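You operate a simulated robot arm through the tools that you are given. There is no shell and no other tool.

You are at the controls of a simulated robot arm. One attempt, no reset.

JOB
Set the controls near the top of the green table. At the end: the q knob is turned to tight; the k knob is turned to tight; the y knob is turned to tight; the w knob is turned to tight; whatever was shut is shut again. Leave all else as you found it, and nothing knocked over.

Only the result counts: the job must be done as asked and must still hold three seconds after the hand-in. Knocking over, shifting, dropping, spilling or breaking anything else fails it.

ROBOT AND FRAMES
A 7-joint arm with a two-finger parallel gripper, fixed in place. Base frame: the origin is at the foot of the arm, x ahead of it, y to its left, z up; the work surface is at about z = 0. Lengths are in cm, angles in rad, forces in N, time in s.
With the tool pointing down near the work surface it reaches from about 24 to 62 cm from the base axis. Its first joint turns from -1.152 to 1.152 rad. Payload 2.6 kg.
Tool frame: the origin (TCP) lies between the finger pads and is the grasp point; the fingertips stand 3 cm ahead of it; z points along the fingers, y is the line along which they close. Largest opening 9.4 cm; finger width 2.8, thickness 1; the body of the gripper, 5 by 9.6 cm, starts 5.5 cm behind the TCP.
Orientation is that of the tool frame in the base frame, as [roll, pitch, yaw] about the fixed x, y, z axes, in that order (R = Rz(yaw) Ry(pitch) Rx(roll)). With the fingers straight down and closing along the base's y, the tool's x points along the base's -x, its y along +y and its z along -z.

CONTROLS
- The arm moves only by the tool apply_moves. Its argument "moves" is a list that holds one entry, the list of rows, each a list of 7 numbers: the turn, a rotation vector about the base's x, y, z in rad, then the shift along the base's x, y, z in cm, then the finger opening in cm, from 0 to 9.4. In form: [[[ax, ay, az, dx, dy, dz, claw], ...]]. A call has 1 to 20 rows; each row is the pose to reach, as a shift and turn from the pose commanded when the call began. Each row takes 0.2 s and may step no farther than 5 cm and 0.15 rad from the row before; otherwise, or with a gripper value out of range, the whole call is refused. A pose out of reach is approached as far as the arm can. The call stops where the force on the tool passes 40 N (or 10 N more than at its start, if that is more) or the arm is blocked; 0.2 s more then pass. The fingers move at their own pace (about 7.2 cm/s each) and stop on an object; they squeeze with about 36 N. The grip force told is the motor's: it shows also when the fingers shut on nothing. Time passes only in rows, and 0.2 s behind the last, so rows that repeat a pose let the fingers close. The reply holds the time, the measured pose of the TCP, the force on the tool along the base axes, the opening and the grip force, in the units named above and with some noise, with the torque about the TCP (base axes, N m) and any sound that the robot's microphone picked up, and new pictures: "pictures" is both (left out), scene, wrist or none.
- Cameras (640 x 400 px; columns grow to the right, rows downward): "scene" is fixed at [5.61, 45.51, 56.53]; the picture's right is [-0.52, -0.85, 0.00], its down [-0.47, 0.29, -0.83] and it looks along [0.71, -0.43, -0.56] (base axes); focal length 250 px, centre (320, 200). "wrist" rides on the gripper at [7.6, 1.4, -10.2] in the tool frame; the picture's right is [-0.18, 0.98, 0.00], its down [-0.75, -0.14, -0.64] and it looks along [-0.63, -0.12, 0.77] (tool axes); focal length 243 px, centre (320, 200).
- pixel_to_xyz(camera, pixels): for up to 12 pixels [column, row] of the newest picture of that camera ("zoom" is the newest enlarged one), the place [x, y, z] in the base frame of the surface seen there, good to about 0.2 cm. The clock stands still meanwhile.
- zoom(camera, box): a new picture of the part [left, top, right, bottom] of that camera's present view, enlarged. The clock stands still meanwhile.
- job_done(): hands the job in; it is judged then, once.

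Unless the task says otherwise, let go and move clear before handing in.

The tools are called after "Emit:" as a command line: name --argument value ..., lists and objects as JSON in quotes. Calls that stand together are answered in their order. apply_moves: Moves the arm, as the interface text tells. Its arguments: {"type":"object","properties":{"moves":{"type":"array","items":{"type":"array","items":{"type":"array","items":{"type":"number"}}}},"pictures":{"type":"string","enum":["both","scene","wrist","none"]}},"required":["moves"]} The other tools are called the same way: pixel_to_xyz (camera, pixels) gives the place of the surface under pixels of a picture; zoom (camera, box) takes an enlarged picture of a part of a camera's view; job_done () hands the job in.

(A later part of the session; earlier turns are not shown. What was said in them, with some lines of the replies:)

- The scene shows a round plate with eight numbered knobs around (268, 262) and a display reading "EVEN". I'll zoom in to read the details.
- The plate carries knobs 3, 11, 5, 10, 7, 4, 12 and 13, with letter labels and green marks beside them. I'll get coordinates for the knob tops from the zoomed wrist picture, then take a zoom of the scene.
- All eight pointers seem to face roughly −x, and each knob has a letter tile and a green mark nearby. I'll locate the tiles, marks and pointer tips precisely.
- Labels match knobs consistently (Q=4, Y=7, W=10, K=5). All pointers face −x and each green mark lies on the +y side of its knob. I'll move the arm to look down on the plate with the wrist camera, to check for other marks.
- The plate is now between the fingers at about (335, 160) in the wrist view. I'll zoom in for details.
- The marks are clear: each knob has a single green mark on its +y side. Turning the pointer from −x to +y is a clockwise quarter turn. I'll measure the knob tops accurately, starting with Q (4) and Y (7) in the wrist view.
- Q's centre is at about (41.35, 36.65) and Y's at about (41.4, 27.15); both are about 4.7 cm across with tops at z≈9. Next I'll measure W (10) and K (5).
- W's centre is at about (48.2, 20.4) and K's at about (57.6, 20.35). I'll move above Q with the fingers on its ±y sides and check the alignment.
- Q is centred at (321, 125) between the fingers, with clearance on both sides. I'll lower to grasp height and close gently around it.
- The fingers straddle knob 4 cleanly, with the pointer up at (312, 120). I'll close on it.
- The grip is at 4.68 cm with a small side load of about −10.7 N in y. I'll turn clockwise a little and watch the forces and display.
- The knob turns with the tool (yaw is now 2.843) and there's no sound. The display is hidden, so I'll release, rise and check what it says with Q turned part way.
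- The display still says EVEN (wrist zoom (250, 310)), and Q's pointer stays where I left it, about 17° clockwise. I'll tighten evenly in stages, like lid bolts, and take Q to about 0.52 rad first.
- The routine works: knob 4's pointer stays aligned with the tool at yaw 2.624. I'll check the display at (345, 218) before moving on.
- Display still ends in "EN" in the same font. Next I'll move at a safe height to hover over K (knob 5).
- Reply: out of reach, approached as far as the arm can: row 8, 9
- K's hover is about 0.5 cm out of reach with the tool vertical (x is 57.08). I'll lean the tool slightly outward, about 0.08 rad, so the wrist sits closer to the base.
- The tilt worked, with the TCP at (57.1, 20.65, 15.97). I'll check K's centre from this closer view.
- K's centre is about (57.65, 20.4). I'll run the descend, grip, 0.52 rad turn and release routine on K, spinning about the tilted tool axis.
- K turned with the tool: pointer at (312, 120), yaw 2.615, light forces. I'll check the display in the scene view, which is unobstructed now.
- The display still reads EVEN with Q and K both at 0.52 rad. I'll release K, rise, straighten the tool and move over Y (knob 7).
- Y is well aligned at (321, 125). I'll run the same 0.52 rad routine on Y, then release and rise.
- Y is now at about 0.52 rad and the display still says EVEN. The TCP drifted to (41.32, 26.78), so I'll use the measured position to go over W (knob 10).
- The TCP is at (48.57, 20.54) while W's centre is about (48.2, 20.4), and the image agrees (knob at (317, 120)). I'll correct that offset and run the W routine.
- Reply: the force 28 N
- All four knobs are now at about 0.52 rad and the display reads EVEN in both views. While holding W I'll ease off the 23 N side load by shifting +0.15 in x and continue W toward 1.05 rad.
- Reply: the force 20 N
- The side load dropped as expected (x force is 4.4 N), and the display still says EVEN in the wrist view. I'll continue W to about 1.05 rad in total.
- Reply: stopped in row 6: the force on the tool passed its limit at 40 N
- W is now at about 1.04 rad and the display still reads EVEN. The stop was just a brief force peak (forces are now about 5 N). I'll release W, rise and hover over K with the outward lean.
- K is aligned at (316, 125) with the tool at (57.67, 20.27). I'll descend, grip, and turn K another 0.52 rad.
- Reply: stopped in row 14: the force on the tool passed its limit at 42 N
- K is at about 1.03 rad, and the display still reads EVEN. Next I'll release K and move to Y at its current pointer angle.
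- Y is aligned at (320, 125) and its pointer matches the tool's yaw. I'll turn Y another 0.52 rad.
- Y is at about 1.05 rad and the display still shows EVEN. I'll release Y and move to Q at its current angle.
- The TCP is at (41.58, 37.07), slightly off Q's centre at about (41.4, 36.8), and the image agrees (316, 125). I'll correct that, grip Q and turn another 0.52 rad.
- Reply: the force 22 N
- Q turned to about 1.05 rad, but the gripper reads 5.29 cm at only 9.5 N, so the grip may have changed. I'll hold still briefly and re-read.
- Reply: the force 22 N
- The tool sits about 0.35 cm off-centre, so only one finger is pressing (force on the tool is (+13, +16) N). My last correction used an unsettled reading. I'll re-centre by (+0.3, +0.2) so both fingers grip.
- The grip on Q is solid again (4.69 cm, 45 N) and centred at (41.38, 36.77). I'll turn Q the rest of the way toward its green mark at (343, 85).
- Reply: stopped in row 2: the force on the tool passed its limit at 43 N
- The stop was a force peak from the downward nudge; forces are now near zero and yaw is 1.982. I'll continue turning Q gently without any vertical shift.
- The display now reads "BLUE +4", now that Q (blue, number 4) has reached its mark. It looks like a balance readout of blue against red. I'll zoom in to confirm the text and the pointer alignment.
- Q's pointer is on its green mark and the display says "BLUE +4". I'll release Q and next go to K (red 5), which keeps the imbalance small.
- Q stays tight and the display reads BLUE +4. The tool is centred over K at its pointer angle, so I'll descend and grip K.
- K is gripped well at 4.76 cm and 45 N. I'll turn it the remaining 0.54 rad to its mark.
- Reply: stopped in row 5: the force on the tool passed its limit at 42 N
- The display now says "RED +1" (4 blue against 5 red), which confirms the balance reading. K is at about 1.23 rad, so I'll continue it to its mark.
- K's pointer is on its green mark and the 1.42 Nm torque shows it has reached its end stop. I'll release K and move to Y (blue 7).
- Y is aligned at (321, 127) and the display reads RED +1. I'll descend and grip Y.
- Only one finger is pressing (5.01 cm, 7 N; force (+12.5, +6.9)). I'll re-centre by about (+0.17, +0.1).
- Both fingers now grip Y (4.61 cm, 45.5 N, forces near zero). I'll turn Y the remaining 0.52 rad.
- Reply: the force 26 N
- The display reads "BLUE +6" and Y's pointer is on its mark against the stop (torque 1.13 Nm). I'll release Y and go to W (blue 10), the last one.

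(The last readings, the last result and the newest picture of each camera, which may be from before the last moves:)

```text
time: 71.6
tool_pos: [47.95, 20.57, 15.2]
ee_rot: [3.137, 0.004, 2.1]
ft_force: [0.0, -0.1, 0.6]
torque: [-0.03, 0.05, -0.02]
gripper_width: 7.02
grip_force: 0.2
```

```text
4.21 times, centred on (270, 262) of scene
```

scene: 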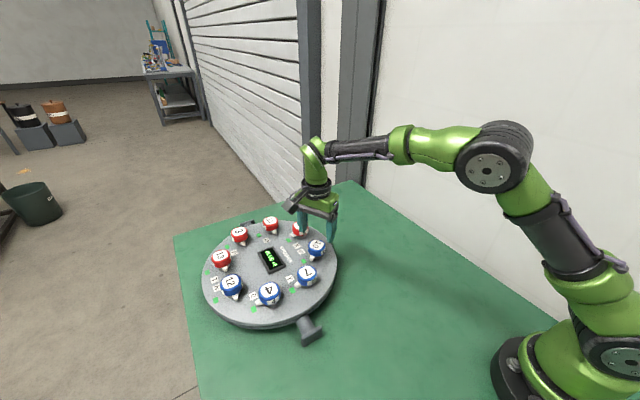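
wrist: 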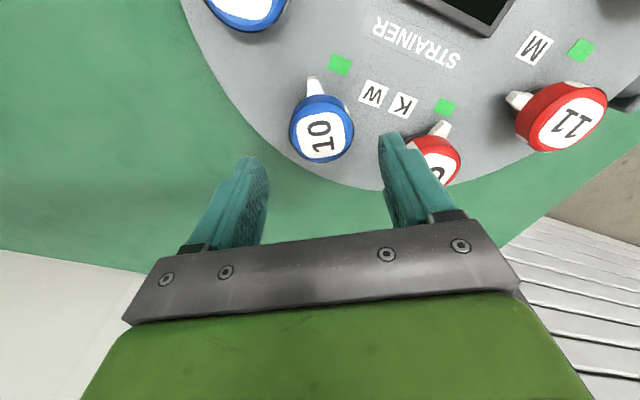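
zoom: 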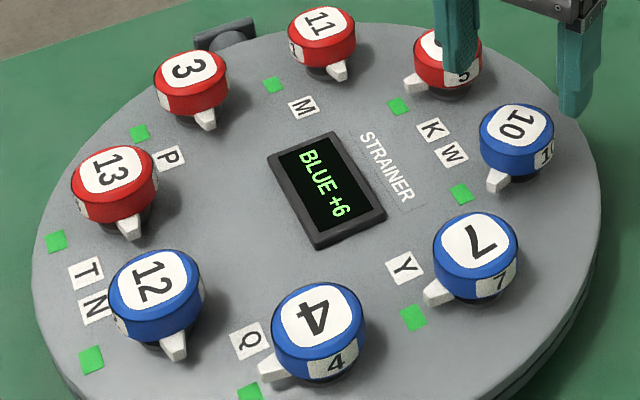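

W (knob 10) is at (321, 127) and the measured TCP is (47.95, 20.57), against W's gripped centre of about (48.24, 20.47). I'll correct by +0.22 in x, descend and grip W.

Emit:
apply_moves --moves '[[[0, 0, 0, 0.22, 0, -2, 7.0], [0, 0, 0, 0.22, 0, -4, 7.0], [0, 0, 0, 0.22, 0, -5.5, 7.0], [0, 0, 0, 0.22, 0, -6.2, 7.0], [0, 0, 0, 0.22, 0, -6.2, 5.5], [0, 0, 0, 0.22, 0, -6.2, 4.2], [0, 0, 0, 0.22, 0, -6.2, 4.2], [0, 0, 0, 0.22, 0, -6.2, 4.2]]]' --pictures "wrist"

```text
time: 73.4
tool_pos: [48.3, 20.55, 9.16]
ee_rot: [3.139, 0.004, 2.101]
ft_force: [-13.4, -2.5, 4.0]
torque: [-0.07, 0.24, -0.01]
gripper_width: 4.96
grip_force: 6.7
```

wrist: 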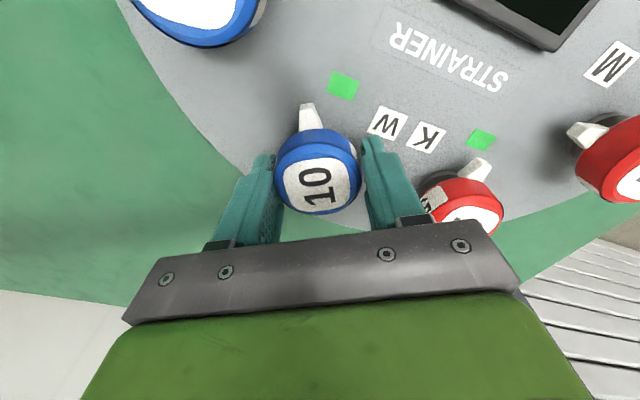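

This time it's slightly off the other way (width 4.96 cm, force −13 N in x). I'll nudge back by about −0.15 in x.

Emit:
apply_moves --moves '[[[0, 0, 0, -0.08, -0.02, 0, 4.2], [0, 0, 0, -0.15, -0.04, 0, 4.2], [0, 0, 0, -0.15, -0.04, 0, 4.2], [0, 0, 0, -0.15, -0.04, 0, 4.2]]]' --pictures "none"

```text
time: 74.4
tool_pos: [48.12, 20.45, 9.06]
ee_rot: [3.137, 0.005, 2.1]
ft_force: [-7.4, -4.2, -0.2]
torque: [-0.28, 0.1, -0.02]
gripper_width: 4.73
grip_force: 4.4
```

It's nearly centred (4.73 cm) but still one-sided at 4.4 N. I'll nudge slightly further.

Emit:
apply_moves --moves '[[[0, 0, 0, -0.05, -0.03, 0, 4.2], [0, 0, 0, -0.08, -0.05, 0, 4.2], [0, 0, 0, -0.08, -0.05, 0, 4.2]]]' --pictures "none"

```text
time: 75.2
tool_pos: [48.21, 20.28, 9.02]
ee_rot: [3.135, 0.005, 2.102]
ft_force: [16.2, 5.5, -15.7]
torque: [-0.21, 0.78, -0.03]
gripper_width: 4.71
grip_force: 44.5
```

W is gripped by both fingers now (4.71 cm, 44.5 N). I'll ease the side load and turn the remaining 0.53 rad in small steps.

Emit:
apply_moves --moves '[[[0, 0, 0, 0.08, 0.03, -0.06, 4.2], [0, 0, -0.05, 0.1, 0.04, -0.06, 4.2], [0, 0, -0.11, 0.1, 0.04, -0.06, 4.2], [0, 0, -0.17, 0.1, 0.04, -0.06, 4.2], [0, 0, -0.23, 0.1, 0.04, -0.06, 4.2], [0, 0, -0.29, 0.1, 0.04, -0.06, 4.2], [0, 0, -0.35, 0.1, 0.04, -0.06, 4.2], [0, 0, -0.41, 0.1, 0.04, -0.06, 4.2], [0, 0, -0.47, 0.1, 0.04, -0.06, 4.2], [0, 0, -0.53, 0.1, 0.04, -0.06, 4.2], [0, 0, -0.53, 0.1, 0.04, -0.06, 4.2]]]'

Emit:
zoom --camera "scene" --box '[200, 215, 340, 310]'

```text
time: 77.6
tool_pos: [48.27, 20.34, 8.95]
ee_rot: [3.142, 0.007, 1.568]
ft_force: [-32.2, -6.0, 11.2]
torque: [-0.21, -0.06, 1.05]
gripper_width: 4.67
grip_force: 45.3
```

scene: 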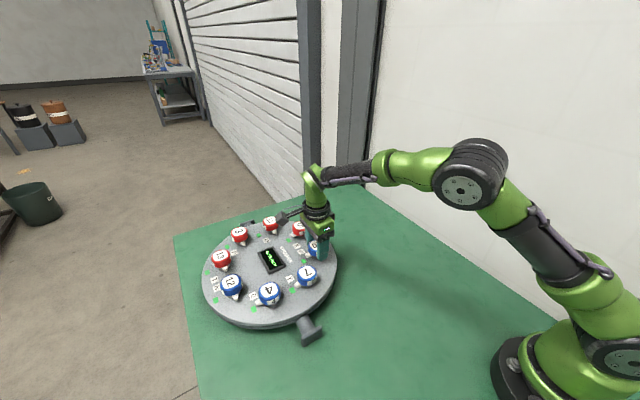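
wrist: 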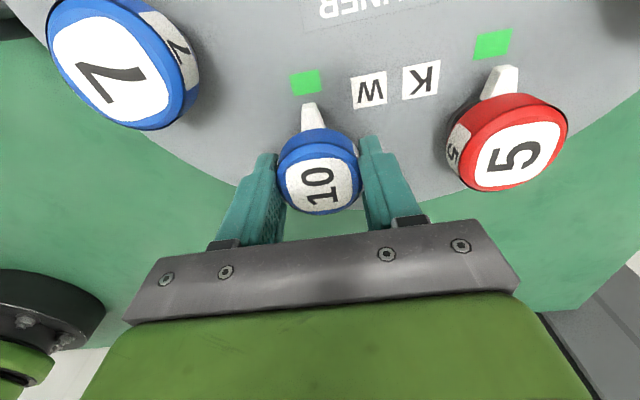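

```text
4.21 times, centred on (270, 262) of scene
```

zoom: 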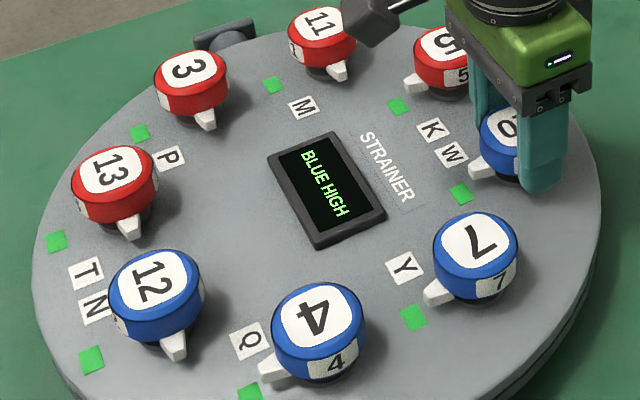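

The display now reads "BLUE HIGH", with W's pointer on its mark and against the stop (torque 1.05 Nm). I'll release W, rise clear and see whether everything holds.

Emit:
apply_moves --moves '[[[0, 0, 0, 0, 0, 0, 5.5], [0, 0, 0, 0, 0, 0, 6.4], [0, 0, 0, 0, 0, 0, 6.4], [0, 0, 0, 0, 0, 2.5, 6.4], [0, 0, 0, 0, 0, 5, 6.4], [0, 0, 0, 0, 0, 7.5, 6.4], [0, 0, 0, 0, 0, 7.5, 6.4]]]'

Emit:
zoom --camera "scene" --box '[200, 215, 340, 310]'

```text
time: 79.2
tool_pos: [48.21, 20.47, 16.54]
ee_rot: [3.137, 0.006, 1.57]
ft_force: [0.3, 0.9, -0.2]
torque: [-0.03, -0.03, 0.0]
gripper_width: 6.39
grip_force: 0.1
```

scene: 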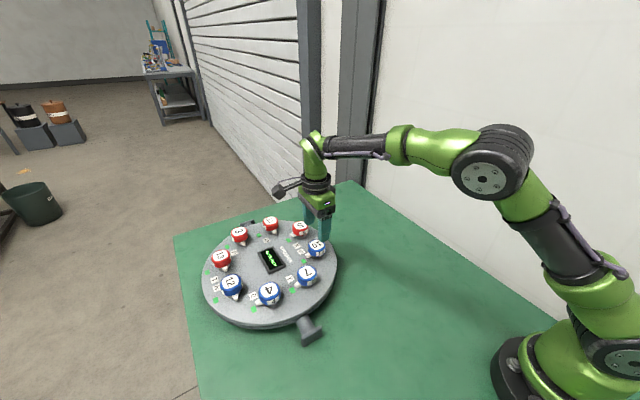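
wrist: 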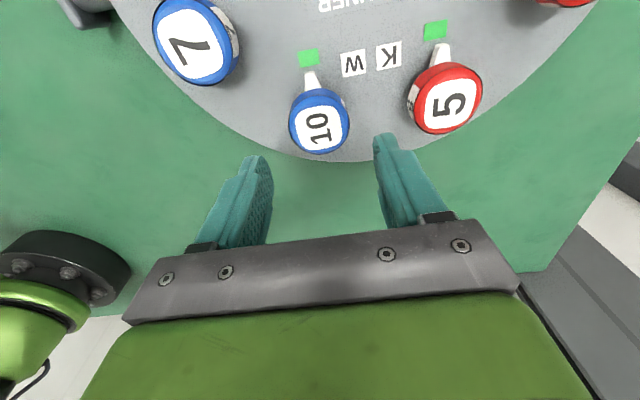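

```text
4.21 times, centred on (270, 262) of scene
```

zoom: 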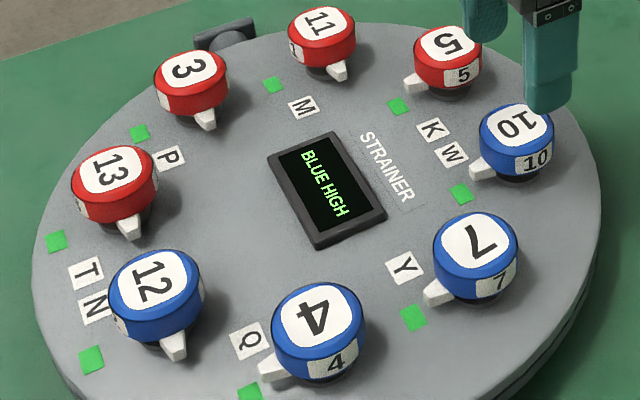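

W and the other three knobs hold at their marks, and the display still says BLUE HIGH. I'll move clear and wait a few seconds to see whether anything changes.

Emit:
apply_moves --moves '[[[0, 0, 0.1, -1, 0, 3, 7.0], [0, 0, 0.2, -3, -1, 6, 7.0], [0, 0, 0.3, -5.5, -2, 9, 7.0], [0, 0, 0.4, -8, -3, 12, 7.0], [0, 0, 0.5, -10, -4, 15, 7.0], [0, 0, 0.6, -12, -5, 18, 7.0], [0, 0, 0.7, -14, -6, 21, 7.0], [0, 0, 0.8, -16, -6.5, 23, 7.0], [0, 0, 0.9, -16.5, -6.5, 25, 7.0], [0, 0, 1.0, -16.5, -6.5, 26, 7.0], [0, 0, 1.1, -16.5, -6.5, 26, 8.0], [0, 0, 1.2, -16.5, -6.5, 26, 9.0], [0, 0, 1.3, -16.5, -6.5, 26, 9.4], [0, 0, 1.4, -16.5, -6.5, 26, 9.4], [0, 0, 1.5, -16.5, -6.5, 26, 9.4], [0, 0, 1.57, -16.5, -6.5, 26, 9.4], [0, 0, 1.57, -16.5, -6.5, 26, 9.4]]]'

Emit:
zoom --camera "scene" --box '[190, 205, 350, 345]'

```text
time: 82.8
tool_pos: [31.76, 13.86, 42.63]
ee_rot: [3.135, 0.003, 3.14]
ft_force: [0.4, -0.3, 0.1]
torque: [0.05, 0.02, -0.03]
gripper_width: 9.4
grip_force: 0.0
```

scene: 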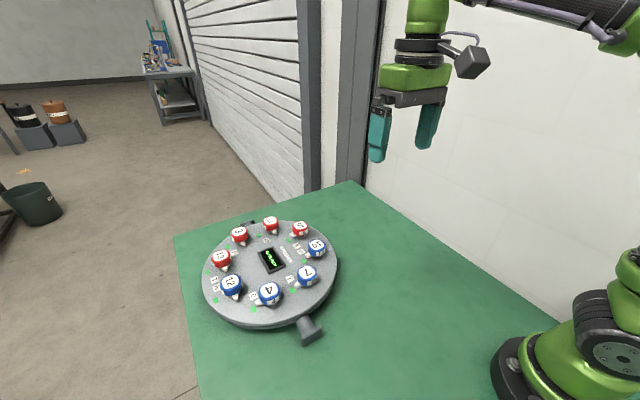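
wrist: 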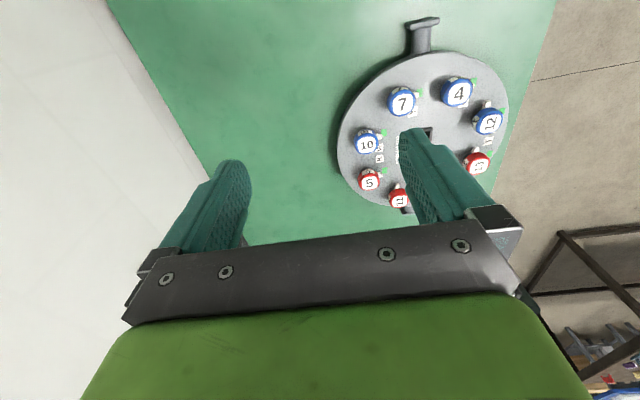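

```text
2.86 times, centred on (270, 275) of scene
```

zoom: 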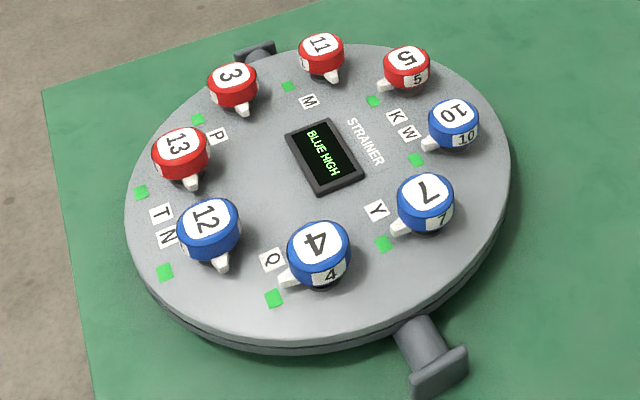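

Knobs Q, Y, W and K hold at their marks. To see whether "BLUE HIGH" changed anything physical, such as lid tilt or the gap, I'll use the same zoom box as at the start and remeasure plate heights.

Emit:
zoom --camera "scene" --box '[190, 200, 350, 350]'

Emit:
pixel_to_xyz --camera "zoom" --pixels '[[391, 124], [403, 138], [372, 209], [275, 256], [369, 107], [410, 162], [379, 241], [277, 292], [309, 107], [291, 94], [224, 140], [206, 125]]'

Emit:
pixel_to_xyz --camera "zoom" --pixels '[[171, 212], [178, 236], [154, 193], [176, 268], [334, 86], [250, 117], [200, 184], [228, 260], [360, 310], [480, 180], [430, 365], [260, 62]]'

```text
2.67 times, centred on (270, 275) of scene
```

zoom: 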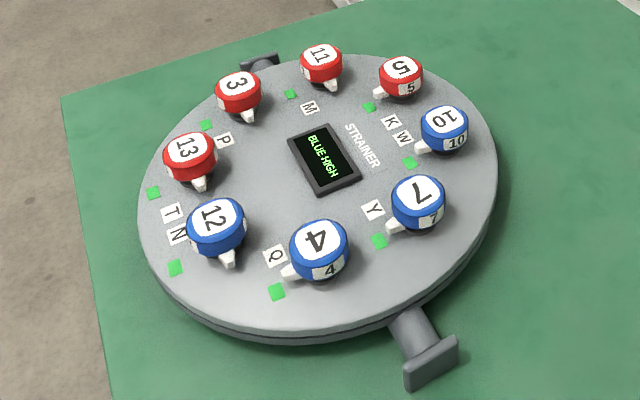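

```text
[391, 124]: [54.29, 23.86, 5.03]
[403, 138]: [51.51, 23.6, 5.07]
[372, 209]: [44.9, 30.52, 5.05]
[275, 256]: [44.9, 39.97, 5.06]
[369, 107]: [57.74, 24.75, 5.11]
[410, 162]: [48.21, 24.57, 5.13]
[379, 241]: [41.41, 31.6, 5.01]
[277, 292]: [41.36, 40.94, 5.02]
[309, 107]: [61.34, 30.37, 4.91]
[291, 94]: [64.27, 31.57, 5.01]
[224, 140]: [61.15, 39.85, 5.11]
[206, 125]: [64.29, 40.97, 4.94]
```

```text
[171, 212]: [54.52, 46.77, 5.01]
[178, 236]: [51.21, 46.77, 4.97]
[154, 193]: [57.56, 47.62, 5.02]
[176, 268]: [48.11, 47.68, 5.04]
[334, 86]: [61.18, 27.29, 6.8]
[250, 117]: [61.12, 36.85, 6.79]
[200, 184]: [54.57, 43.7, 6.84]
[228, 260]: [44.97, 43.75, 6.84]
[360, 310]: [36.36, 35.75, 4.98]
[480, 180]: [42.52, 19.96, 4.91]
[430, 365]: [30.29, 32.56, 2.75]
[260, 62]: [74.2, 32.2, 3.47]
```

Nothing has shifted: plate points, labels and the other four knobs all measure as before. I'll wait a few more seconds with the arm clear to see whether "BLUE HIGH" leads to any change or sound.

Emit:
apply_moves --moves '[[[0, 0, 0, 0, 0, 0, 9.4], [0, 0, 0, 0, 0, 0, 9.4], [0, 0, 0, 0, 0, 0, 9.4], [0, 0, 0, 0, 0, 0, 9.4], [0, 0, 0, 0, 0, 0, 9.4], [0, 0, 0, 0, 0, 0, 9.4], [0, 0, 0, 0, 0, 0, 9.4], [0, 0, 0, 0, 0, 0, 9.4], [0, 0, 0, 0, 0, 0, 9.4], [0, 0, 0, 0, 0, 0, 9.4], [0, 0, 0, 0, 0, 0, 9.4], [0, 0, 0, 0, 0, 0, 9.4], [0, 0, 0, 0, 0, 0, 9.4], [0, 0, 0, 0, 0, 0, 9.4], [0, 0, 0, 0, 0, 0, 9.4], [0, 0, 0, 0, 0, 0, 9.4], [0, 0, 0, 0, 0, 0, 9.4], [0, 0, 0, 0, 0, 0, 9.4], [0, 0, 0, 0, 0, 0, 9.4], [0, 0, 0, 0, 0, 0, 9.4]]]' --pictures "scene"

Emit:
zoom --camera "scene" --box '[190, 200, 350, 350]'

```text
time: 87.0
tool_pos: [31.88, 13.81, 42.62]
ee_rot: [3.137, 0.002, 3.138]
ft_force: [-0.1, 0.1, -0.1]
torque: [0.0, -0.02, -0.03]
gripper_width: 9.39
grip_force: 0.1
```

scene: 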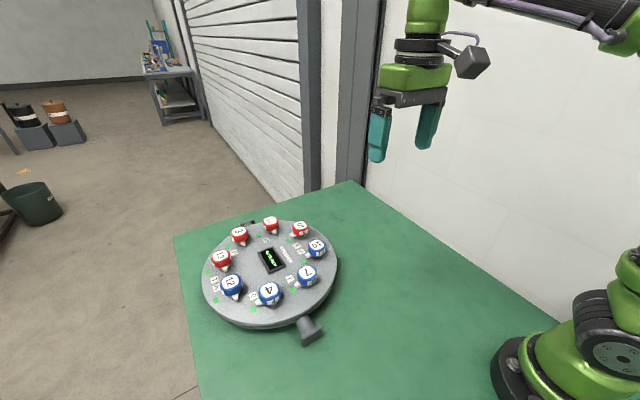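

```text
2.67 times, centred on (270, 275) of scene
```

zoom: 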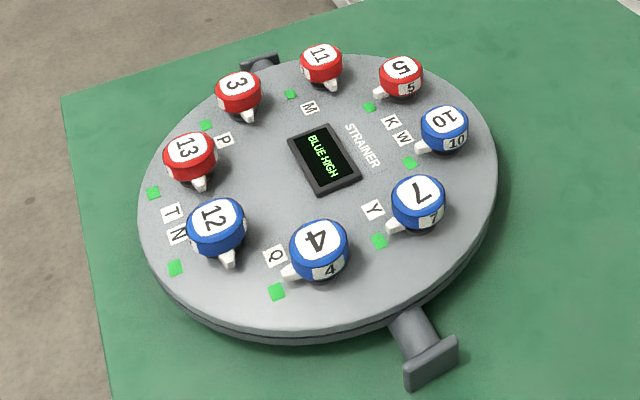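

Everything is stable. As a last check, I'll measure the four pointer tips against their knob centres and green marks, and confirm the other four pointers are unmoved.

Emit:
pixel_to_xyz --camera "zoom" --pixels '[[378, 94], [419, 149], [390, 228], [287, 272], [369, 107], [410, 162], [379, 241], [277, 292], [334, 86], [250, 117], [200, 184], [228, 260]]'

Emit:
zoom --camera "scene" --box '[250, 215, 340, 305]'

```text
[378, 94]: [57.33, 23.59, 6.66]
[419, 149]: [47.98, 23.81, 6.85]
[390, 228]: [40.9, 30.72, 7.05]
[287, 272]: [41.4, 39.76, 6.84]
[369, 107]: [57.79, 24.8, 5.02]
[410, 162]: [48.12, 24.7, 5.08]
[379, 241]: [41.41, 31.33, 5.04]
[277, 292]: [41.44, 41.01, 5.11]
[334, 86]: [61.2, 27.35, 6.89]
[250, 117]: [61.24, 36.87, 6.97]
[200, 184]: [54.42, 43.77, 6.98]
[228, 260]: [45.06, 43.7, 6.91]
```

```text
4.44 times, centred on (295, 260) of scene
```

zoom: 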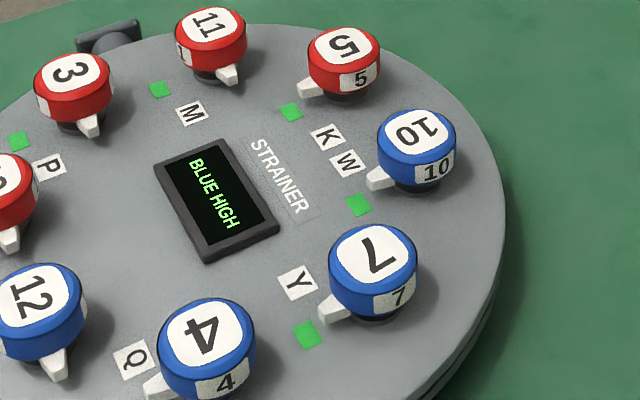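

The tips of Q, Y, W and K all point at their green marks on the +y side, within a few degrees. The other four pointers and the plate are unmoved, and the arm is clear. "BLUE HIGH" follows from the requested set (blue 4+7+10 against red 5), and everything has held steady for about 10 s, so I'm handing in.

Emit:
job_done

```text
The job is handed in.
```

The Q, K, Y and W knobs are all turned to tight and I've handed the job in. K, Y and W reached their end stops, and each of the four pointers sits at its green mark to within a few degrees.

- **Left alone:** The other four knobs (M, P, T and N) and the plate measured the same as at the start. I saw nothing open or knocked over. The arm was clear of the plate at hand-in, with the gripper empty.
- **Display:** It read "EVEN" at the start and now reads "BLUE HIGH". It appears to compare the numbers on the tightened blue knobs with those on the red: 4 + 7 + 10 blue against 5 red. If so, it will read that way in any order as long as the other knobs stay loose.
- **Stability:** About 9 seconds after W reached tight, nothing had moved and I heard no sound. I don't know whether "BLUE HIGH" counts as a fault.
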